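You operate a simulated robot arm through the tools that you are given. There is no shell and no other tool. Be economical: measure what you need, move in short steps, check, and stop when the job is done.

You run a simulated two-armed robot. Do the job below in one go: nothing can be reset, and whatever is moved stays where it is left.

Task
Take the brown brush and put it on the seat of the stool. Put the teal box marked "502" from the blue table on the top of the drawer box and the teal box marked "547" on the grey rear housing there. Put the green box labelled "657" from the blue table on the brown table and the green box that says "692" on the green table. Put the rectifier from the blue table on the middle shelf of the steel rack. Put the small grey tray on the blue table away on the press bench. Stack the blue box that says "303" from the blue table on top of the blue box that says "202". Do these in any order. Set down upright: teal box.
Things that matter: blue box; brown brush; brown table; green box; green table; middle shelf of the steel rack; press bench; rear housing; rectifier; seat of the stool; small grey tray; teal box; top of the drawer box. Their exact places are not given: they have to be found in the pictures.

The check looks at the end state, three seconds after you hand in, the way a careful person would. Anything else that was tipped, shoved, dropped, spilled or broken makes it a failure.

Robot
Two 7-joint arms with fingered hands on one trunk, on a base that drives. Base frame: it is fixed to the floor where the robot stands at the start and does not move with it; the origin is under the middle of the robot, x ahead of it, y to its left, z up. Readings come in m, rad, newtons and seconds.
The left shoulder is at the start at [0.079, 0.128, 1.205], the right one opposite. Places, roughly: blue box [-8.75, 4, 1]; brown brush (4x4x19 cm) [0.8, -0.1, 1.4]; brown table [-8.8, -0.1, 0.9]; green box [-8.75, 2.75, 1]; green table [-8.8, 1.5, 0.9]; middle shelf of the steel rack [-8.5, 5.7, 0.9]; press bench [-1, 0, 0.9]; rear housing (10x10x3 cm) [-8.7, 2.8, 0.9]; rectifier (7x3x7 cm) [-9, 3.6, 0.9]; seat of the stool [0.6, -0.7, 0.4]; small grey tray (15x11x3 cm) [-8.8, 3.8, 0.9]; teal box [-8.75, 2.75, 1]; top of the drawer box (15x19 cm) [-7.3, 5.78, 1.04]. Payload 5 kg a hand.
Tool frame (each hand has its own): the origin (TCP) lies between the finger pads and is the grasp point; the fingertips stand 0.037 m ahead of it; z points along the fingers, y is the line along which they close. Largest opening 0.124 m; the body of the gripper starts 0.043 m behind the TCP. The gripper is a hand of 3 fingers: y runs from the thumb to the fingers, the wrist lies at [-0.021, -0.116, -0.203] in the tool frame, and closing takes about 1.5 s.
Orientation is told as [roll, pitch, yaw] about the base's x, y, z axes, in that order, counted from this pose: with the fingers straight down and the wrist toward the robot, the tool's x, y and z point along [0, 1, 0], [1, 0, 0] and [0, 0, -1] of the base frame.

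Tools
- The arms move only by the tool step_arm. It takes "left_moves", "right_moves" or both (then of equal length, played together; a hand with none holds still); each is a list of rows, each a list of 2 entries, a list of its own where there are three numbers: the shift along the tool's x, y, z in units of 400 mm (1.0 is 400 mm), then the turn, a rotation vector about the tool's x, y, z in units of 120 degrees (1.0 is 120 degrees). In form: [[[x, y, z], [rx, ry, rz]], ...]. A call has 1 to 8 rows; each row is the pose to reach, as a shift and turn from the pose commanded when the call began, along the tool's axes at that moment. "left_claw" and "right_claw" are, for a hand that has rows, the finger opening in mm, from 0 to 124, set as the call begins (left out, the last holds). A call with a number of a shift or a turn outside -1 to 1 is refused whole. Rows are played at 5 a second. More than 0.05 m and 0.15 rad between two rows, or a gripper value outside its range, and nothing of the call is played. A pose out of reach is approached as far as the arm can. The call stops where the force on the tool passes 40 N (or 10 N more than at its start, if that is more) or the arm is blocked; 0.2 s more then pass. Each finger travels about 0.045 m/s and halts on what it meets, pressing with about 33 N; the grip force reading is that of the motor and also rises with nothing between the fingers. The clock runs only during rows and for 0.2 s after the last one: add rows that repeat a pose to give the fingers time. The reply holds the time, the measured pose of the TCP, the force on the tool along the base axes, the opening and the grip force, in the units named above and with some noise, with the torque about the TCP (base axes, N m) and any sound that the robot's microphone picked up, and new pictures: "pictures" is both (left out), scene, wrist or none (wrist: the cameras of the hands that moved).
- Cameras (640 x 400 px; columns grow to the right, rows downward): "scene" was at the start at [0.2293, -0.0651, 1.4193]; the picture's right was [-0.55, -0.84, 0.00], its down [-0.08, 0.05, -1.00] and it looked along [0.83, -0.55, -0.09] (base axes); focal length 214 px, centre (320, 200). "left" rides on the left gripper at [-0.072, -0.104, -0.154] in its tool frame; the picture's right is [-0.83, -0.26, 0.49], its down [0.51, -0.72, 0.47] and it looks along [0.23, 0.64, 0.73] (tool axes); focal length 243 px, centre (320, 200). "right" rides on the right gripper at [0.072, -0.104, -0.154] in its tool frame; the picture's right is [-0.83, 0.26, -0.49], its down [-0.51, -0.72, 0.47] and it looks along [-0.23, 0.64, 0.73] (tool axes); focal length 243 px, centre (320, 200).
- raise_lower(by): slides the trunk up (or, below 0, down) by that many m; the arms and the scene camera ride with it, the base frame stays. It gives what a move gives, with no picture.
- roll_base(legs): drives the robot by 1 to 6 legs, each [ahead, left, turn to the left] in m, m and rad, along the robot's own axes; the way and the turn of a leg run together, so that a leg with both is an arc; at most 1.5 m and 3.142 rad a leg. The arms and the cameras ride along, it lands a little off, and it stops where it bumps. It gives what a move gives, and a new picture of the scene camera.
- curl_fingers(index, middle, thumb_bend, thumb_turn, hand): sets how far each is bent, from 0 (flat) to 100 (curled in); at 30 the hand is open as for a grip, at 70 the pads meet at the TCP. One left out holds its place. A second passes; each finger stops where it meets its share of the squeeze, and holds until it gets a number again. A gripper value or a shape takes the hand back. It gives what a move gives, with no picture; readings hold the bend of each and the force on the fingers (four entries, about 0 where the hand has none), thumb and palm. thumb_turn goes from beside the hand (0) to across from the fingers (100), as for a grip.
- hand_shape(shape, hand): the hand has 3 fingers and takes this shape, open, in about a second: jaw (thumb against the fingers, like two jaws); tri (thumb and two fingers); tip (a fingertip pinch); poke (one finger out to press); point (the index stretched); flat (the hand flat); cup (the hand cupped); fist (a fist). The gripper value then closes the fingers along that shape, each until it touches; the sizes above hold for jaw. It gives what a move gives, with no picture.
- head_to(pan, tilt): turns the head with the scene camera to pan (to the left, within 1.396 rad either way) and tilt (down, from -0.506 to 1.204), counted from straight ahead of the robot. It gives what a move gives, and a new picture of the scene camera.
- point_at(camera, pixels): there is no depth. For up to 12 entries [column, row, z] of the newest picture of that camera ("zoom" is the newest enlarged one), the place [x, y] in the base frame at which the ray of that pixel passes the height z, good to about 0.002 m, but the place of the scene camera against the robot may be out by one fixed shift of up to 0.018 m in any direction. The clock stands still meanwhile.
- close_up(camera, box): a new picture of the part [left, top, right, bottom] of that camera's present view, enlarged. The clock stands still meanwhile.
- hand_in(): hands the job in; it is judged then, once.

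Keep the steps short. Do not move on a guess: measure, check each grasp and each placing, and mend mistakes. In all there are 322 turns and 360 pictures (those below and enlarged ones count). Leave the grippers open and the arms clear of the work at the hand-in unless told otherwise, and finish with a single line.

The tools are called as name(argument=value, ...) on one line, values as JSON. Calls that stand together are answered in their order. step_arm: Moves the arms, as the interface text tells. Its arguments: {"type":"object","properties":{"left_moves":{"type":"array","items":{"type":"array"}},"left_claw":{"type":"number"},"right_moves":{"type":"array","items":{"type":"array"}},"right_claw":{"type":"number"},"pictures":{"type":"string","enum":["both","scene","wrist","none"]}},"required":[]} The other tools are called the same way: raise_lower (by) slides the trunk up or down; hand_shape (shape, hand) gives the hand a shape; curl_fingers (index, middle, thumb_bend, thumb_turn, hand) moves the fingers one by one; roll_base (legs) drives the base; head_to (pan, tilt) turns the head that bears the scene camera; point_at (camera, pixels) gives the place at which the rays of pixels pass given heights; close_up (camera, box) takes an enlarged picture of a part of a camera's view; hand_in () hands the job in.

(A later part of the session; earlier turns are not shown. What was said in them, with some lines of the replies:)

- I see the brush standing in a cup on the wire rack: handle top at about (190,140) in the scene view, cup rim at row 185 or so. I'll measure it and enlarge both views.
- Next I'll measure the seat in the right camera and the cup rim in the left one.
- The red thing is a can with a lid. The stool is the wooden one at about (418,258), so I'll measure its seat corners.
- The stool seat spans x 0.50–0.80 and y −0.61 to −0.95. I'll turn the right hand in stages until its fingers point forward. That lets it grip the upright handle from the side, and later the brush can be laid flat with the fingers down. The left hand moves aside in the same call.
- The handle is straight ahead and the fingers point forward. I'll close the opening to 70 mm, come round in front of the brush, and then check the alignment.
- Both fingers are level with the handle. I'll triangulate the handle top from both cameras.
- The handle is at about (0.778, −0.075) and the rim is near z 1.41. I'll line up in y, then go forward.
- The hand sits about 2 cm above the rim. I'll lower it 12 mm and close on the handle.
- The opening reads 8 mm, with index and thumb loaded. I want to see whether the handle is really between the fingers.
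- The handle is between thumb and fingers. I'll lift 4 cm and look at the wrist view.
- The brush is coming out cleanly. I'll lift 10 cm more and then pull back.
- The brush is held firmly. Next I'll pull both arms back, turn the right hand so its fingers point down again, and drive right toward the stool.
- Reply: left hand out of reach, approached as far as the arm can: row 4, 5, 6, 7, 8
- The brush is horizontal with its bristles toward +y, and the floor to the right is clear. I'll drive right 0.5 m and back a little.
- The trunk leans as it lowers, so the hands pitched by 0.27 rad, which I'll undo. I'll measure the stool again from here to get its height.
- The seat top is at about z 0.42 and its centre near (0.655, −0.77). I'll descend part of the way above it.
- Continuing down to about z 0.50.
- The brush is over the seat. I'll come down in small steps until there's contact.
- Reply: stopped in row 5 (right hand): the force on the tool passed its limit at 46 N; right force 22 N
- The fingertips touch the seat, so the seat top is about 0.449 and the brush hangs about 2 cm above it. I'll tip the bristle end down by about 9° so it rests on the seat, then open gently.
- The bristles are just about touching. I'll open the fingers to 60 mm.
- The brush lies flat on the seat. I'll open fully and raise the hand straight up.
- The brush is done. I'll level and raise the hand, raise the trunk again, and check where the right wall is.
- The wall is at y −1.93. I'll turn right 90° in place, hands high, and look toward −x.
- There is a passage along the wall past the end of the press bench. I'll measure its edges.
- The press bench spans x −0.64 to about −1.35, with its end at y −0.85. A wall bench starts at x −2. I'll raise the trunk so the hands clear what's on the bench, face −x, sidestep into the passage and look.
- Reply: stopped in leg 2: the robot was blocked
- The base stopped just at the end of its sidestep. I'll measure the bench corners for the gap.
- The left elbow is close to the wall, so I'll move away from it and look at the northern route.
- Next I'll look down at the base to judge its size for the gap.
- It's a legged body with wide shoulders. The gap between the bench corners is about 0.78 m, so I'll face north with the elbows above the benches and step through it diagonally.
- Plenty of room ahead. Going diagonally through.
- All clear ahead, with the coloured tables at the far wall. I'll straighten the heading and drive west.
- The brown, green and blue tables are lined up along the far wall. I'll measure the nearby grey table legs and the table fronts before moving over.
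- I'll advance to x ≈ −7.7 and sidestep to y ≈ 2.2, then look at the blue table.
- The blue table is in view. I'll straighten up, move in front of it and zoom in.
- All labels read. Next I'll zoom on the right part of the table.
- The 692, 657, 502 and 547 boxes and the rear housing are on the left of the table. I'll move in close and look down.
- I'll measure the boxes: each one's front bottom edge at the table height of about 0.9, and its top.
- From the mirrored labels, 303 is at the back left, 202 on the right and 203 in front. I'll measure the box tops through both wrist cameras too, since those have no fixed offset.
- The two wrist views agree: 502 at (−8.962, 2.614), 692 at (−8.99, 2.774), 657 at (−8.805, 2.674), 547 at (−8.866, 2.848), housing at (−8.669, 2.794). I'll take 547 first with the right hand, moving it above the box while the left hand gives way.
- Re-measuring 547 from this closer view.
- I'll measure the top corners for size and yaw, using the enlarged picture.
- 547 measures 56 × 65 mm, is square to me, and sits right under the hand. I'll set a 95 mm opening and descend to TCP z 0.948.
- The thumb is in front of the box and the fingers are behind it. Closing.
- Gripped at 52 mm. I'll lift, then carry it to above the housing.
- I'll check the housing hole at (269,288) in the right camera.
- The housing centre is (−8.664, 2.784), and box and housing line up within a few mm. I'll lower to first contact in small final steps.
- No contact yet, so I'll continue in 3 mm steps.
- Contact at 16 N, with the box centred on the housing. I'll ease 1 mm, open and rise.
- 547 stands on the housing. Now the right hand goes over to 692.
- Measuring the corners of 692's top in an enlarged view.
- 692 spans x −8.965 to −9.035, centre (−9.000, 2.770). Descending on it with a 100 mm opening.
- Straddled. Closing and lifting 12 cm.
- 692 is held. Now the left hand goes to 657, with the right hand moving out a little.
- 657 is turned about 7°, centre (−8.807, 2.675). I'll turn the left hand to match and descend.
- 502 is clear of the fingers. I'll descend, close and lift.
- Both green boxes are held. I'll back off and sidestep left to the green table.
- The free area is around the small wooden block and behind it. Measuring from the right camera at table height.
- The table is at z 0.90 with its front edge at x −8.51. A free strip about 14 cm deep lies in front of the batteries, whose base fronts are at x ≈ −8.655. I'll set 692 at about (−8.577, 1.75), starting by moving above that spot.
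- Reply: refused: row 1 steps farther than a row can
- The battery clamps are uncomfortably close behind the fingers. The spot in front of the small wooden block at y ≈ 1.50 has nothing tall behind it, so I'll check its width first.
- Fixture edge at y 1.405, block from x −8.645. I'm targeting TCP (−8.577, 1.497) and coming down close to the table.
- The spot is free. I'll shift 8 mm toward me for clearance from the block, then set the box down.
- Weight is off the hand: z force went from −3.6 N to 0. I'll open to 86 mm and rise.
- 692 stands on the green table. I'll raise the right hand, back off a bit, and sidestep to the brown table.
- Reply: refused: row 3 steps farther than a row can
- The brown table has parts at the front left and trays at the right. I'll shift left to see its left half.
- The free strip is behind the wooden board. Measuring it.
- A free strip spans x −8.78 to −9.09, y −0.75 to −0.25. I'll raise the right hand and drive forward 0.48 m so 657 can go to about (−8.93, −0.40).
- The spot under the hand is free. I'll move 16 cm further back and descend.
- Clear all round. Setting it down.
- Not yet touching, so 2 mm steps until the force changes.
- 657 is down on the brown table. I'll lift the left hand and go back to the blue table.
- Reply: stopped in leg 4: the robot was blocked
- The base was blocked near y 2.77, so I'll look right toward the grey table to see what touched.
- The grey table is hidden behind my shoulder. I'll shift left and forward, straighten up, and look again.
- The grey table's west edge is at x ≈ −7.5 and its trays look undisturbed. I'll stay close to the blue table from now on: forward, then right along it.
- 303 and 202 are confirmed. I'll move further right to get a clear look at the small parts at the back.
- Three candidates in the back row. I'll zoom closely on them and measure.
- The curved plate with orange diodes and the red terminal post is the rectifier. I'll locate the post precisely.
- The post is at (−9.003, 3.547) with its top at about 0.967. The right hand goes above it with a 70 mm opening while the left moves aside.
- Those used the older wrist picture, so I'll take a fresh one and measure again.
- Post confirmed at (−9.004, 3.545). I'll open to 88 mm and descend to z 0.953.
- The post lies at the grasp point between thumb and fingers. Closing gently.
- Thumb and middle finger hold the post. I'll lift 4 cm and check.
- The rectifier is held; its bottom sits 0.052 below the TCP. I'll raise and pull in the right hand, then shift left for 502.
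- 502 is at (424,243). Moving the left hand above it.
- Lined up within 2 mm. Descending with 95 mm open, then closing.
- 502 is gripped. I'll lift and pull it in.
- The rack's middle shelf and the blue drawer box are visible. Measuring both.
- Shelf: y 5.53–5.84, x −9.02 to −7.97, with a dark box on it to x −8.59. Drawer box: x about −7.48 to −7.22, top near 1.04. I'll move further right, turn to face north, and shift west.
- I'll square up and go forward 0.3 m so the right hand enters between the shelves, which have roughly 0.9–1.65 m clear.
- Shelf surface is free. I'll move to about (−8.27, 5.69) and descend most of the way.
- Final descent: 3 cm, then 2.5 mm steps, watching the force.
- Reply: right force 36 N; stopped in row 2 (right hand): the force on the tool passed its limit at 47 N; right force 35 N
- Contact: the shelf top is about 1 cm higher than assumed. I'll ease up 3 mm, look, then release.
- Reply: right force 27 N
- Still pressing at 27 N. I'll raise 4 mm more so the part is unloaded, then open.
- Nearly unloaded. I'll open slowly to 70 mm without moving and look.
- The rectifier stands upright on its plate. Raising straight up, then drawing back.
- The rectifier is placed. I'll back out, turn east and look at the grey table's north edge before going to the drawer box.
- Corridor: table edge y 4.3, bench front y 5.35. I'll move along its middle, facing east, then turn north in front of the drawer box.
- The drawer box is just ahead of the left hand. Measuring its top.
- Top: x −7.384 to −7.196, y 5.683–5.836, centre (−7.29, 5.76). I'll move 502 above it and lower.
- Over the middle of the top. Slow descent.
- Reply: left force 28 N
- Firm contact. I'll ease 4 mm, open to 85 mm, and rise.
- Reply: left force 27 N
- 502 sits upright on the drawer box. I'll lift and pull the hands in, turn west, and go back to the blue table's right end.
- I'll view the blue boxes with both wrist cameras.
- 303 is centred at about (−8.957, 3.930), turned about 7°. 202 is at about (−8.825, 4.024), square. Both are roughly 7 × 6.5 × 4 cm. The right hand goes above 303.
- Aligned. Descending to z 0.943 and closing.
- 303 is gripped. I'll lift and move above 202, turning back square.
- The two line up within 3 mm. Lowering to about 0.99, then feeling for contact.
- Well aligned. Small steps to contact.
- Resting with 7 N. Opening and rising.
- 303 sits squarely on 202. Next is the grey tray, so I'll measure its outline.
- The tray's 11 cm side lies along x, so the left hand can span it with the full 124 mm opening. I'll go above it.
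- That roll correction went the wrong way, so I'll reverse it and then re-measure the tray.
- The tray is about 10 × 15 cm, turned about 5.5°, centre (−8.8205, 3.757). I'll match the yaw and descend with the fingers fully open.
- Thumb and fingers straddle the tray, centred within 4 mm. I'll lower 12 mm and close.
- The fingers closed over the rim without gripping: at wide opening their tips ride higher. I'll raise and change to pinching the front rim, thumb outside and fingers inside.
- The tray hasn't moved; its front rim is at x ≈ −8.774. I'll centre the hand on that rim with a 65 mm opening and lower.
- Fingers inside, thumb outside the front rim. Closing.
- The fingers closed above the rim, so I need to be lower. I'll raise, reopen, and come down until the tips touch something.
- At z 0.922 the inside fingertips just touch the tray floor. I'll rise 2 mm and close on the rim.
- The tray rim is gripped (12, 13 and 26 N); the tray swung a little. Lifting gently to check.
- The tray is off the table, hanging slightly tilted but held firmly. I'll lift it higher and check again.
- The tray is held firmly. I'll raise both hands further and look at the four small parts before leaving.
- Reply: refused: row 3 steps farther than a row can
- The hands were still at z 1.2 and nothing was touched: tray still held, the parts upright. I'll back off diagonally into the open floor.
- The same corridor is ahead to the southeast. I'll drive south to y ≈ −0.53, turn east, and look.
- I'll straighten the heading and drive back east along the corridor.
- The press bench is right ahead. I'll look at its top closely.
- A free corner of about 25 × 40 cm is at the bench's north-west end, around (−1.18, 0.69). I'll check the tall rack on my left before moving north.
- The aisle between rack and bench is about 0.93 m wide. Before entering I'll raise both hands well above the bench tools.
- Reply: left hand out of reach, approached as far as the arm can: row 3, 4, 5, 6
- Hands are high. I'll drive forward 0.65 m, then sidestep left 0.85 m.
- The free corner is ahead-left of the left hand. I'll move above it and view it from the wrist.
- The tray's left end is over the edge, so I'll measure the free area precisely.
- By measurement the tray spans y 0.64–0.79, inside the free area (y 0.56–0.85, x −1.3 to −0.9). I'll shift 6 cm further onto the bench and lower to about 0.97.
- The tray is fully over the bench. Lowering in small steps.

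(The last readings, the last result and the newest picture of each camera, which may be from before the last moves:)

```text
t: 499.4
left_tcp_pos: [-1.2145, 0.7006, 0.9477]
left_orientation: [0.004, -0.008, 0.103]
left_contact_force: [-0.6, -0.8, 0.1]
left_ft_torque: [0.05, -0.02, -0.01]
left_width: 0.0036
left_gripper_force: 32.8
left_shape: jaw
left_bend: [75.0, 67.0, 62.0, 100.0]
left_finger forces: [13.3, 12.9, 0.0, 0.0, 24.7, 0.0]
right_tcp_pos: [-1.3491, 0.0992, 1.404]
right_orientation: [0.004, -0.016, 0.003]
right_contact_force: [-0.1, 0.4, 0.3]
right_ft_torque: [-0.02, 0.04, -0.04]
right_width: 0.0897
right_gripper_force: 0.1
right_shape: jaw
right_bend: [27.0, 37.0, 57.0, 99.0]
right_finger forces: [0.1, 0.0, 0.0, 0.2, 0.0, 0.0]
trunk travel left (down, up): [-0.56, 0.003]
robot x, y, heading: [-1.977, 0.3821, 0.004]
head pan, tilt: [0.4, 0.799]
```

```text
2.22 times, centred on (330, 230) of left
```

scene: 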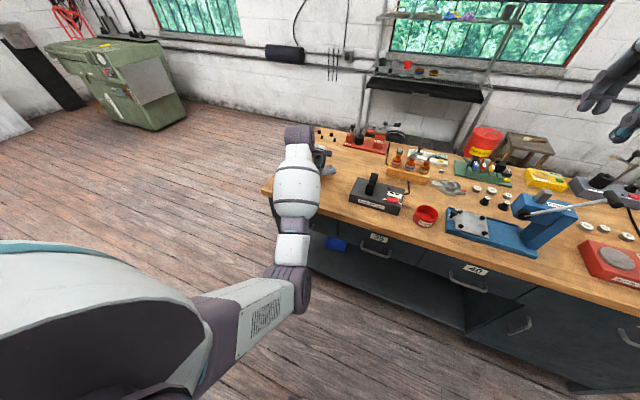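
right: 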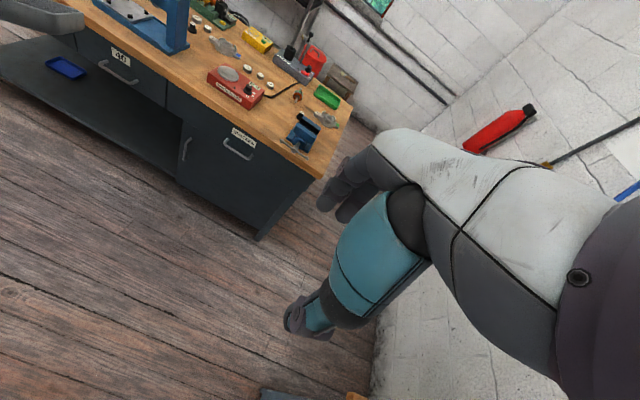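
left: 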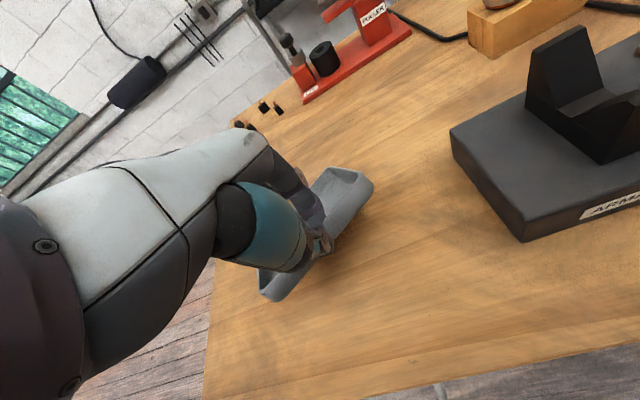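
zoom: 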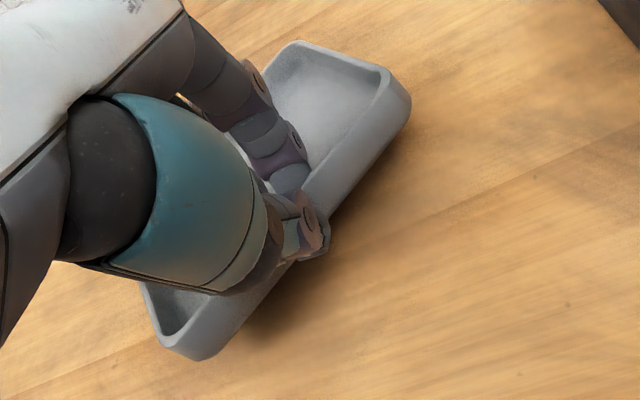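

The far edge has touched and the tray is levelling out. Continuing down.

step_arm(left_moves=[[[0, 0, 0.012], [0, 0, 0]], [[0, 0, 0.025], [0, 0, 0]], [[0, 0, 0.035], [0, 0, 0]], [[0, 0, 0.045], [0, 0, 0]]], pictures="none")

close_up(camera="left", box=[230, 140, 430, 320])

```text
t: 500.4
left_tcp_pos: [-1.2144, 0.7013, 0.9307]
left_orientation: [0.003, -0.007, 0.103]
left_contact_force: [0.3, -0.3, -0.3]
left_ft_torque: [0.04, -0.14, -0.08]
left_width: 0.0035
left_gripper_force: 32.9
left_shape: jaw
left_bend: [75.0, 67.0, 62.0, 100.0]
left_finger forces: [12.7, 16.5, 0.1, 0.0, 25.4, 0.0]
right_tcp_pos: [-1.3501, 0.0988, 1.4038]
right_orientation: [0.004, -0.014, 0.004]
right_contact_force: [0.3, 0.4, -0.1]
right_ft_torque: [-0.01, -0.02, 0.0]
right_width: 0.0896
right_gripper_force: 0.0
right_shape: jaw
right_bend: [27.0, 37.0, 57.0, 99.0]
right_finger forces: [0.1, 0.0, 0.0, 0.1, 0.0, 0.0]
trunk travel left (down, up): [-0.56, 0.003]
robot x, y, heading: [-1.9807, 0.3799, 0.003]
head pan, tilt: [0.4, 0.799]
```

```text
2.22 times, centred on (330, 230) of left
```

zoom: 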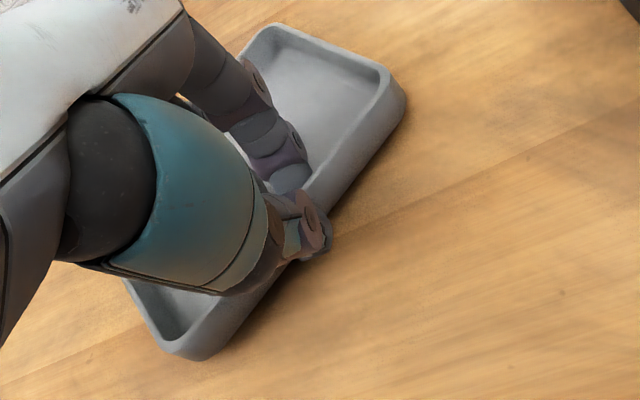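

Nearly flat. A few mm more until it's seated, then release.

step_arm(left_moves=[[[0, 0, 0.01], [0, 0, 0]], [[0, 0, 0.018], [0, 0, 0]]], pictures="none")

step_arm(left_moves=[[[0, 0, 0], [0, 0, 0]], [[0, 0, 0], [0, 0, 0]], [[0, 0, 0], [0, 0, 0]], [[0, 0, 0], [0, 0, 0]], [[0, 0, 0], [0, 0, 0]]], left_claw=55, pictures="wrist")

close_up(camera="left", box=[230, 140, 430, 320])

```text
t: 500.9
left_tcp_pos: [-1.2156, 0.7009, 0.9239]
left_orientation: [0.003, -0.009, 0.103]
left_contact_force: [0.2, 0.9, -1.0]
left_ft_torque: [0.06, -0.11, -0.05]
left_width: 0.0038
left_gripper_force: 32.8
left_shape: jaw
left_bend: [75.0, 67.0, 61.0, 100.0]
left_finger forces: [12.5, 17.8, 0.0, 0.0, 25.6, 0.1]
right_tcp_pos: [-1.3503, 0.0989, 1.4046]
right_orientation: [0.005, -0.016, 0.004]
right_contact_force: [0.4, 0.6, -1.2]
right_ft_torque: [-0.02, -0.03, 0.03]
right_width: 0.0896
right_gripper_force: 0.1
right_shape: jaw
right_bend: [27.0, 37.0, 57.0, 99.0]
right_finger forces: [0.0, 0.0, 0.0, 0.1, 0.1, 0.1]
trunk travel left (down, up): [-0.56, 0.003]
robot x, y, heading: [-1.9824, 0.3813, 0.006]
head pan, tilt: [0.4, 0.799]
```

```text
t: 502.1
left_tcp_pos: [-1.2139, 0.7009, 0.9228]
left_orientation: [0.004, -0.008, 0.103]
left_contact_force: [-0.2, 1.2, 0.8]
left_ft_torque: [0.0, -0.02, 0.0]
left_width: 0.0547
left_gripper_force: 0.0
left_shape: jaw
left_bend: [74.0, 47.0, 71.0, 100.0]
left_finger forces: [0.0, 0.1, 0.0, 0.0, 0.0, 0.1]
right_tcp_pos: [-1.3506, 0.0985, 1.4046]
right_orientation: [0.002, -0.015, 0.003]
right_contact_force: [0.1, 0.5, 0.5]
right_ft_torque: [0.02, 0.0, 0.03]
right_width: 0.0896
right_gripper_force: 0.0
right_shape: jaw
right_bend: [27.0, 37.0, 57.0, 99.0]
right_finger forces: [0.0, 0.1, 0.1, 0.0, 0.0, 0.0]
trunk travel left (down, up): [-0.56, 0.003]
robot x, y, heading: [-1.9826, 0.3791, 0.005]
head pan, tilt: [0.4, 0.799]
```

left: 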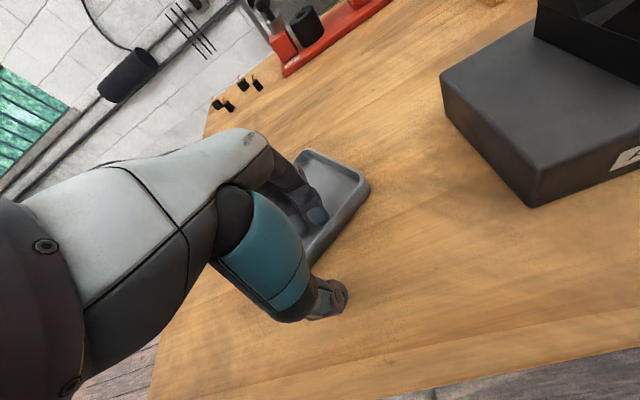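

```text
2.22 times, centred on (330, 230) of left
```

zoom: 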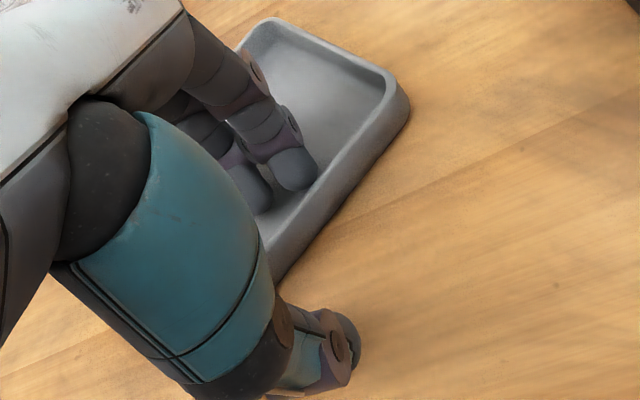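

The tray lies flat on the bench. I'll raise the hand straight up and then back.

step_arm(left_moves=[[[0, 0, -0.06], [0, 0, 0]], [[0, 0, -0.16], [0, 0, 0]], [[0, 0, -0.26], [0, 0, 0]], [[0, 0, -0.36], [0, 0, 0]], [[0, 0, -0.46], [0, 0, 0]], [[0, -0.05, -0.56], [0, 0, 0]], [[0, -0.1, -0.66], [0, 0, 0]]])

close_up(camera="left", box=[200, 140, 640, 400])

```text
t: 503.8
left_tcp_pos: [-1.2569, 0.6943, 1.1878]
left_orientation: [0.004, -0.008, 0.104]
left_contact_force: [0.2, 0.0, 0.1]
left_ft_torque: [-0.01, 0.0, 0.03]
left_width: 0.0547
left_gripper_force: 0.0
left_shape: jaw
left_bend: [74.0, 47.0, 71.0, 100.0]
left_finger forces: [0.0, 0.0, 0.0, 0.0, 0.1, 0.0]
right_tcp_pos: [-1.3525, 0.097, 1.4051]
right_orientation: [0.005, -0.018, 0.002]
right_contact_force: [-0.6, 0.2, 0.5]
right_ft_torque: [0.0, 0.04, -0.01]
right_width: 0.0897
right_gripper_force: 0.0
right_shape: jaw
right_bend: [27.0, 37.0, 57.0, 99.0]
right_finger forces: [0.0, 0.1, 0.1, 0.0, 0.0, 0.1]
trunk travel left (down, up): [-0.56, 0.003]
robot x, y, heading: [-1.9817, 0.3781, -0.003]
head pan, tilt: [0.4, 0.799]
```

scene: 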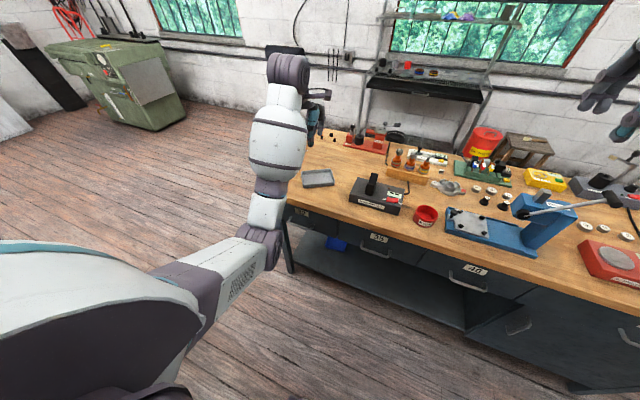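
left: 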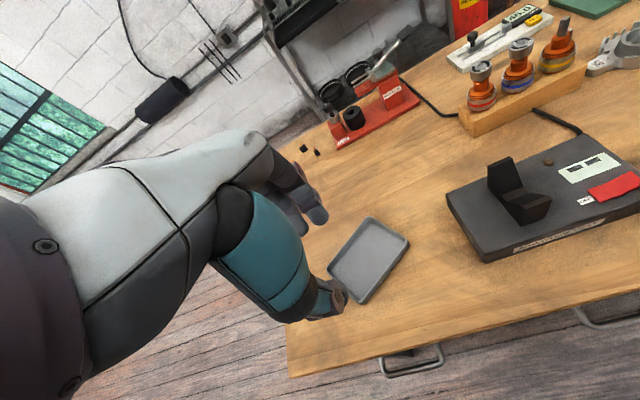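

```text
1.45 times, centred on (420, 270) of left
```

zoom: 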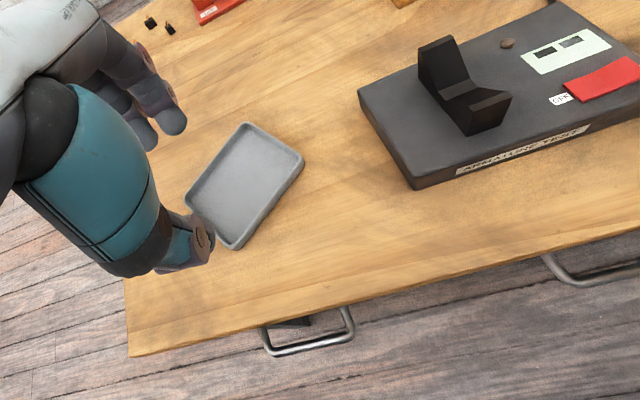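

The tray is well placed. I'll lift the left hand, open both hands, and check the brush on the stool.

step_arm(left_moves=[[[0, -0.05, -0.08], [0, 0, 0]], [[0, -0.1, -0.16], [0, 0, 0]], [[0, -0.15, -0.24], [0, 0, 0]], [[0, -0.18, -0.32], [0, 0, 0]], [[0, -0.2, -0.36], [0, 0, 0]]], right_moves=[[[0, 0, 0], [0, 0, 0]], [[0, 0, 0], [0, 0, 0]], [[0, 0, 0], [0, 0, 0]], [[0, 0, 0], [0, 0, 0]], [[0, 0, 0], [0, 0, 0]]], left_claw=124, right_claw=124, pictures="none")

head_to(pan=-0.3, tilt=0.4)

close_up(camera="scene", box=[200, 60, 500, 250])

```text
t: 504.9
left_tcp_pos: [-1.3385, 0.6866, 1.3303]
left_orientation: [0.004, -0.007, 0.104]
left_contact_force: [-0.2, 0.6, 1.1]
left_ft_torque: [0.03, -0.03, 0.0]
left_width: 0.1235
left_gripper_force: 0.0
left_shape: jaw
left_bend: [30.0, 30.0, 30.0, 98.0]
left_finger forces: [0.0, 0.0, 0.0, 0.1, 0.0, 0.0]
right_tcp_pos: [-1.3508, 0.098, 1.4045]
right_orientation: [0.006, -0.015, 0.002]
right_contact_force: [-0.2, -0.3, 0.7]
right_ft_torque: [-0.02, -0.03, -0.02]
right_width: 0.1238
right_gripper_force: 0.2
right_shape: jaw
right_bend: [30.0, 30.0, 30.0, 98.0]
right_finger forces: [0.2, 0.0, 0.0, 0.1, 0.1, 0.0]
trunk travel left (down, up): [-0.56, 0.003]
robot x, y, heading: [-1.9794, 0.378, -0.001]
head pan, tilt: [0.4, 0.799]
```

```text
t: 506.0
left_tcp_pos: [-1.3372, 0.6868, 1.3301]
left_orientation: [0.004, -0.009, 0.104]
left_contact_force: [-0.3, 0.0, 0.3]
left_ft_torque: [0.02, 0.0, -0.01]
left_width: 0.1234
left_gripper_force: 0.1
left_shape: jaw
left_bend: [30.0, 30.0, 30.0, 98.0]
left_finger forces: [0.1, 0.0, 0.0, 0.0, 0.1, 0.0]
right_tcp_pos: [-1.3505, 0.0982, 1.4029]
right_orientation: [0.005, -0.014, 0.003]
right_contact_force: [-0.4, 0.1, 0.3]
right_ft_torque: [0.01, 0.0, -0.04]
right_width: 0.1234
right_gripper_force: 0.1
right_shape: jaw
right_bend: [30.0, 30.0, 30.0, 98.0]
right_finger forces: [0.0, 0.1, 0.0, 0.0, 0.1, 0.1]
trunk travel left (down, up): [-0.56, 0.003]
robot x, y, heading: [-1.9821, 0.3756, 0.003]
head pan, tilt: [-0.3, 0.4]
```

scene: 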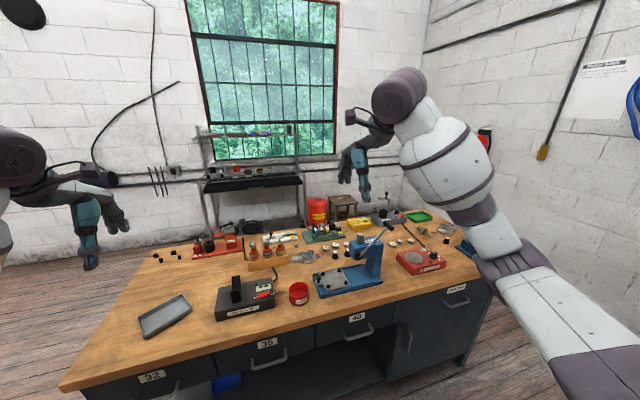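

```text
2.11 times, centred on (350, 155) of scene
```

zoom: 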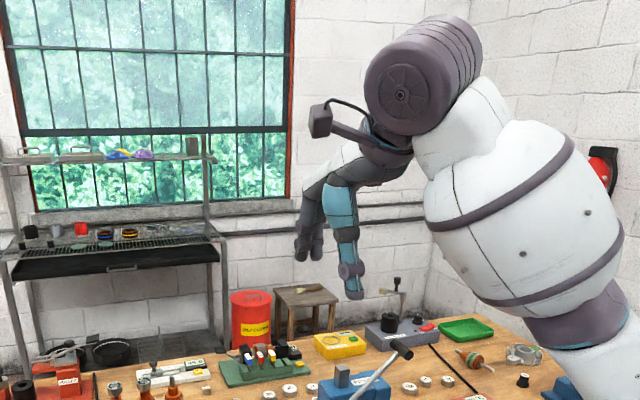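

Everything checks out from here: brush on the stool, tray flat on the press bench, grippers open and the arms high and clear. Handing in.

hand_in()

```text
The job is handed in.
```

I finished all eight moves and handed the job in; the base was stopped twice on the way, once close to the south wall by the fire extinguisher and once close to the grey table, and I saw nothing displaced either time.
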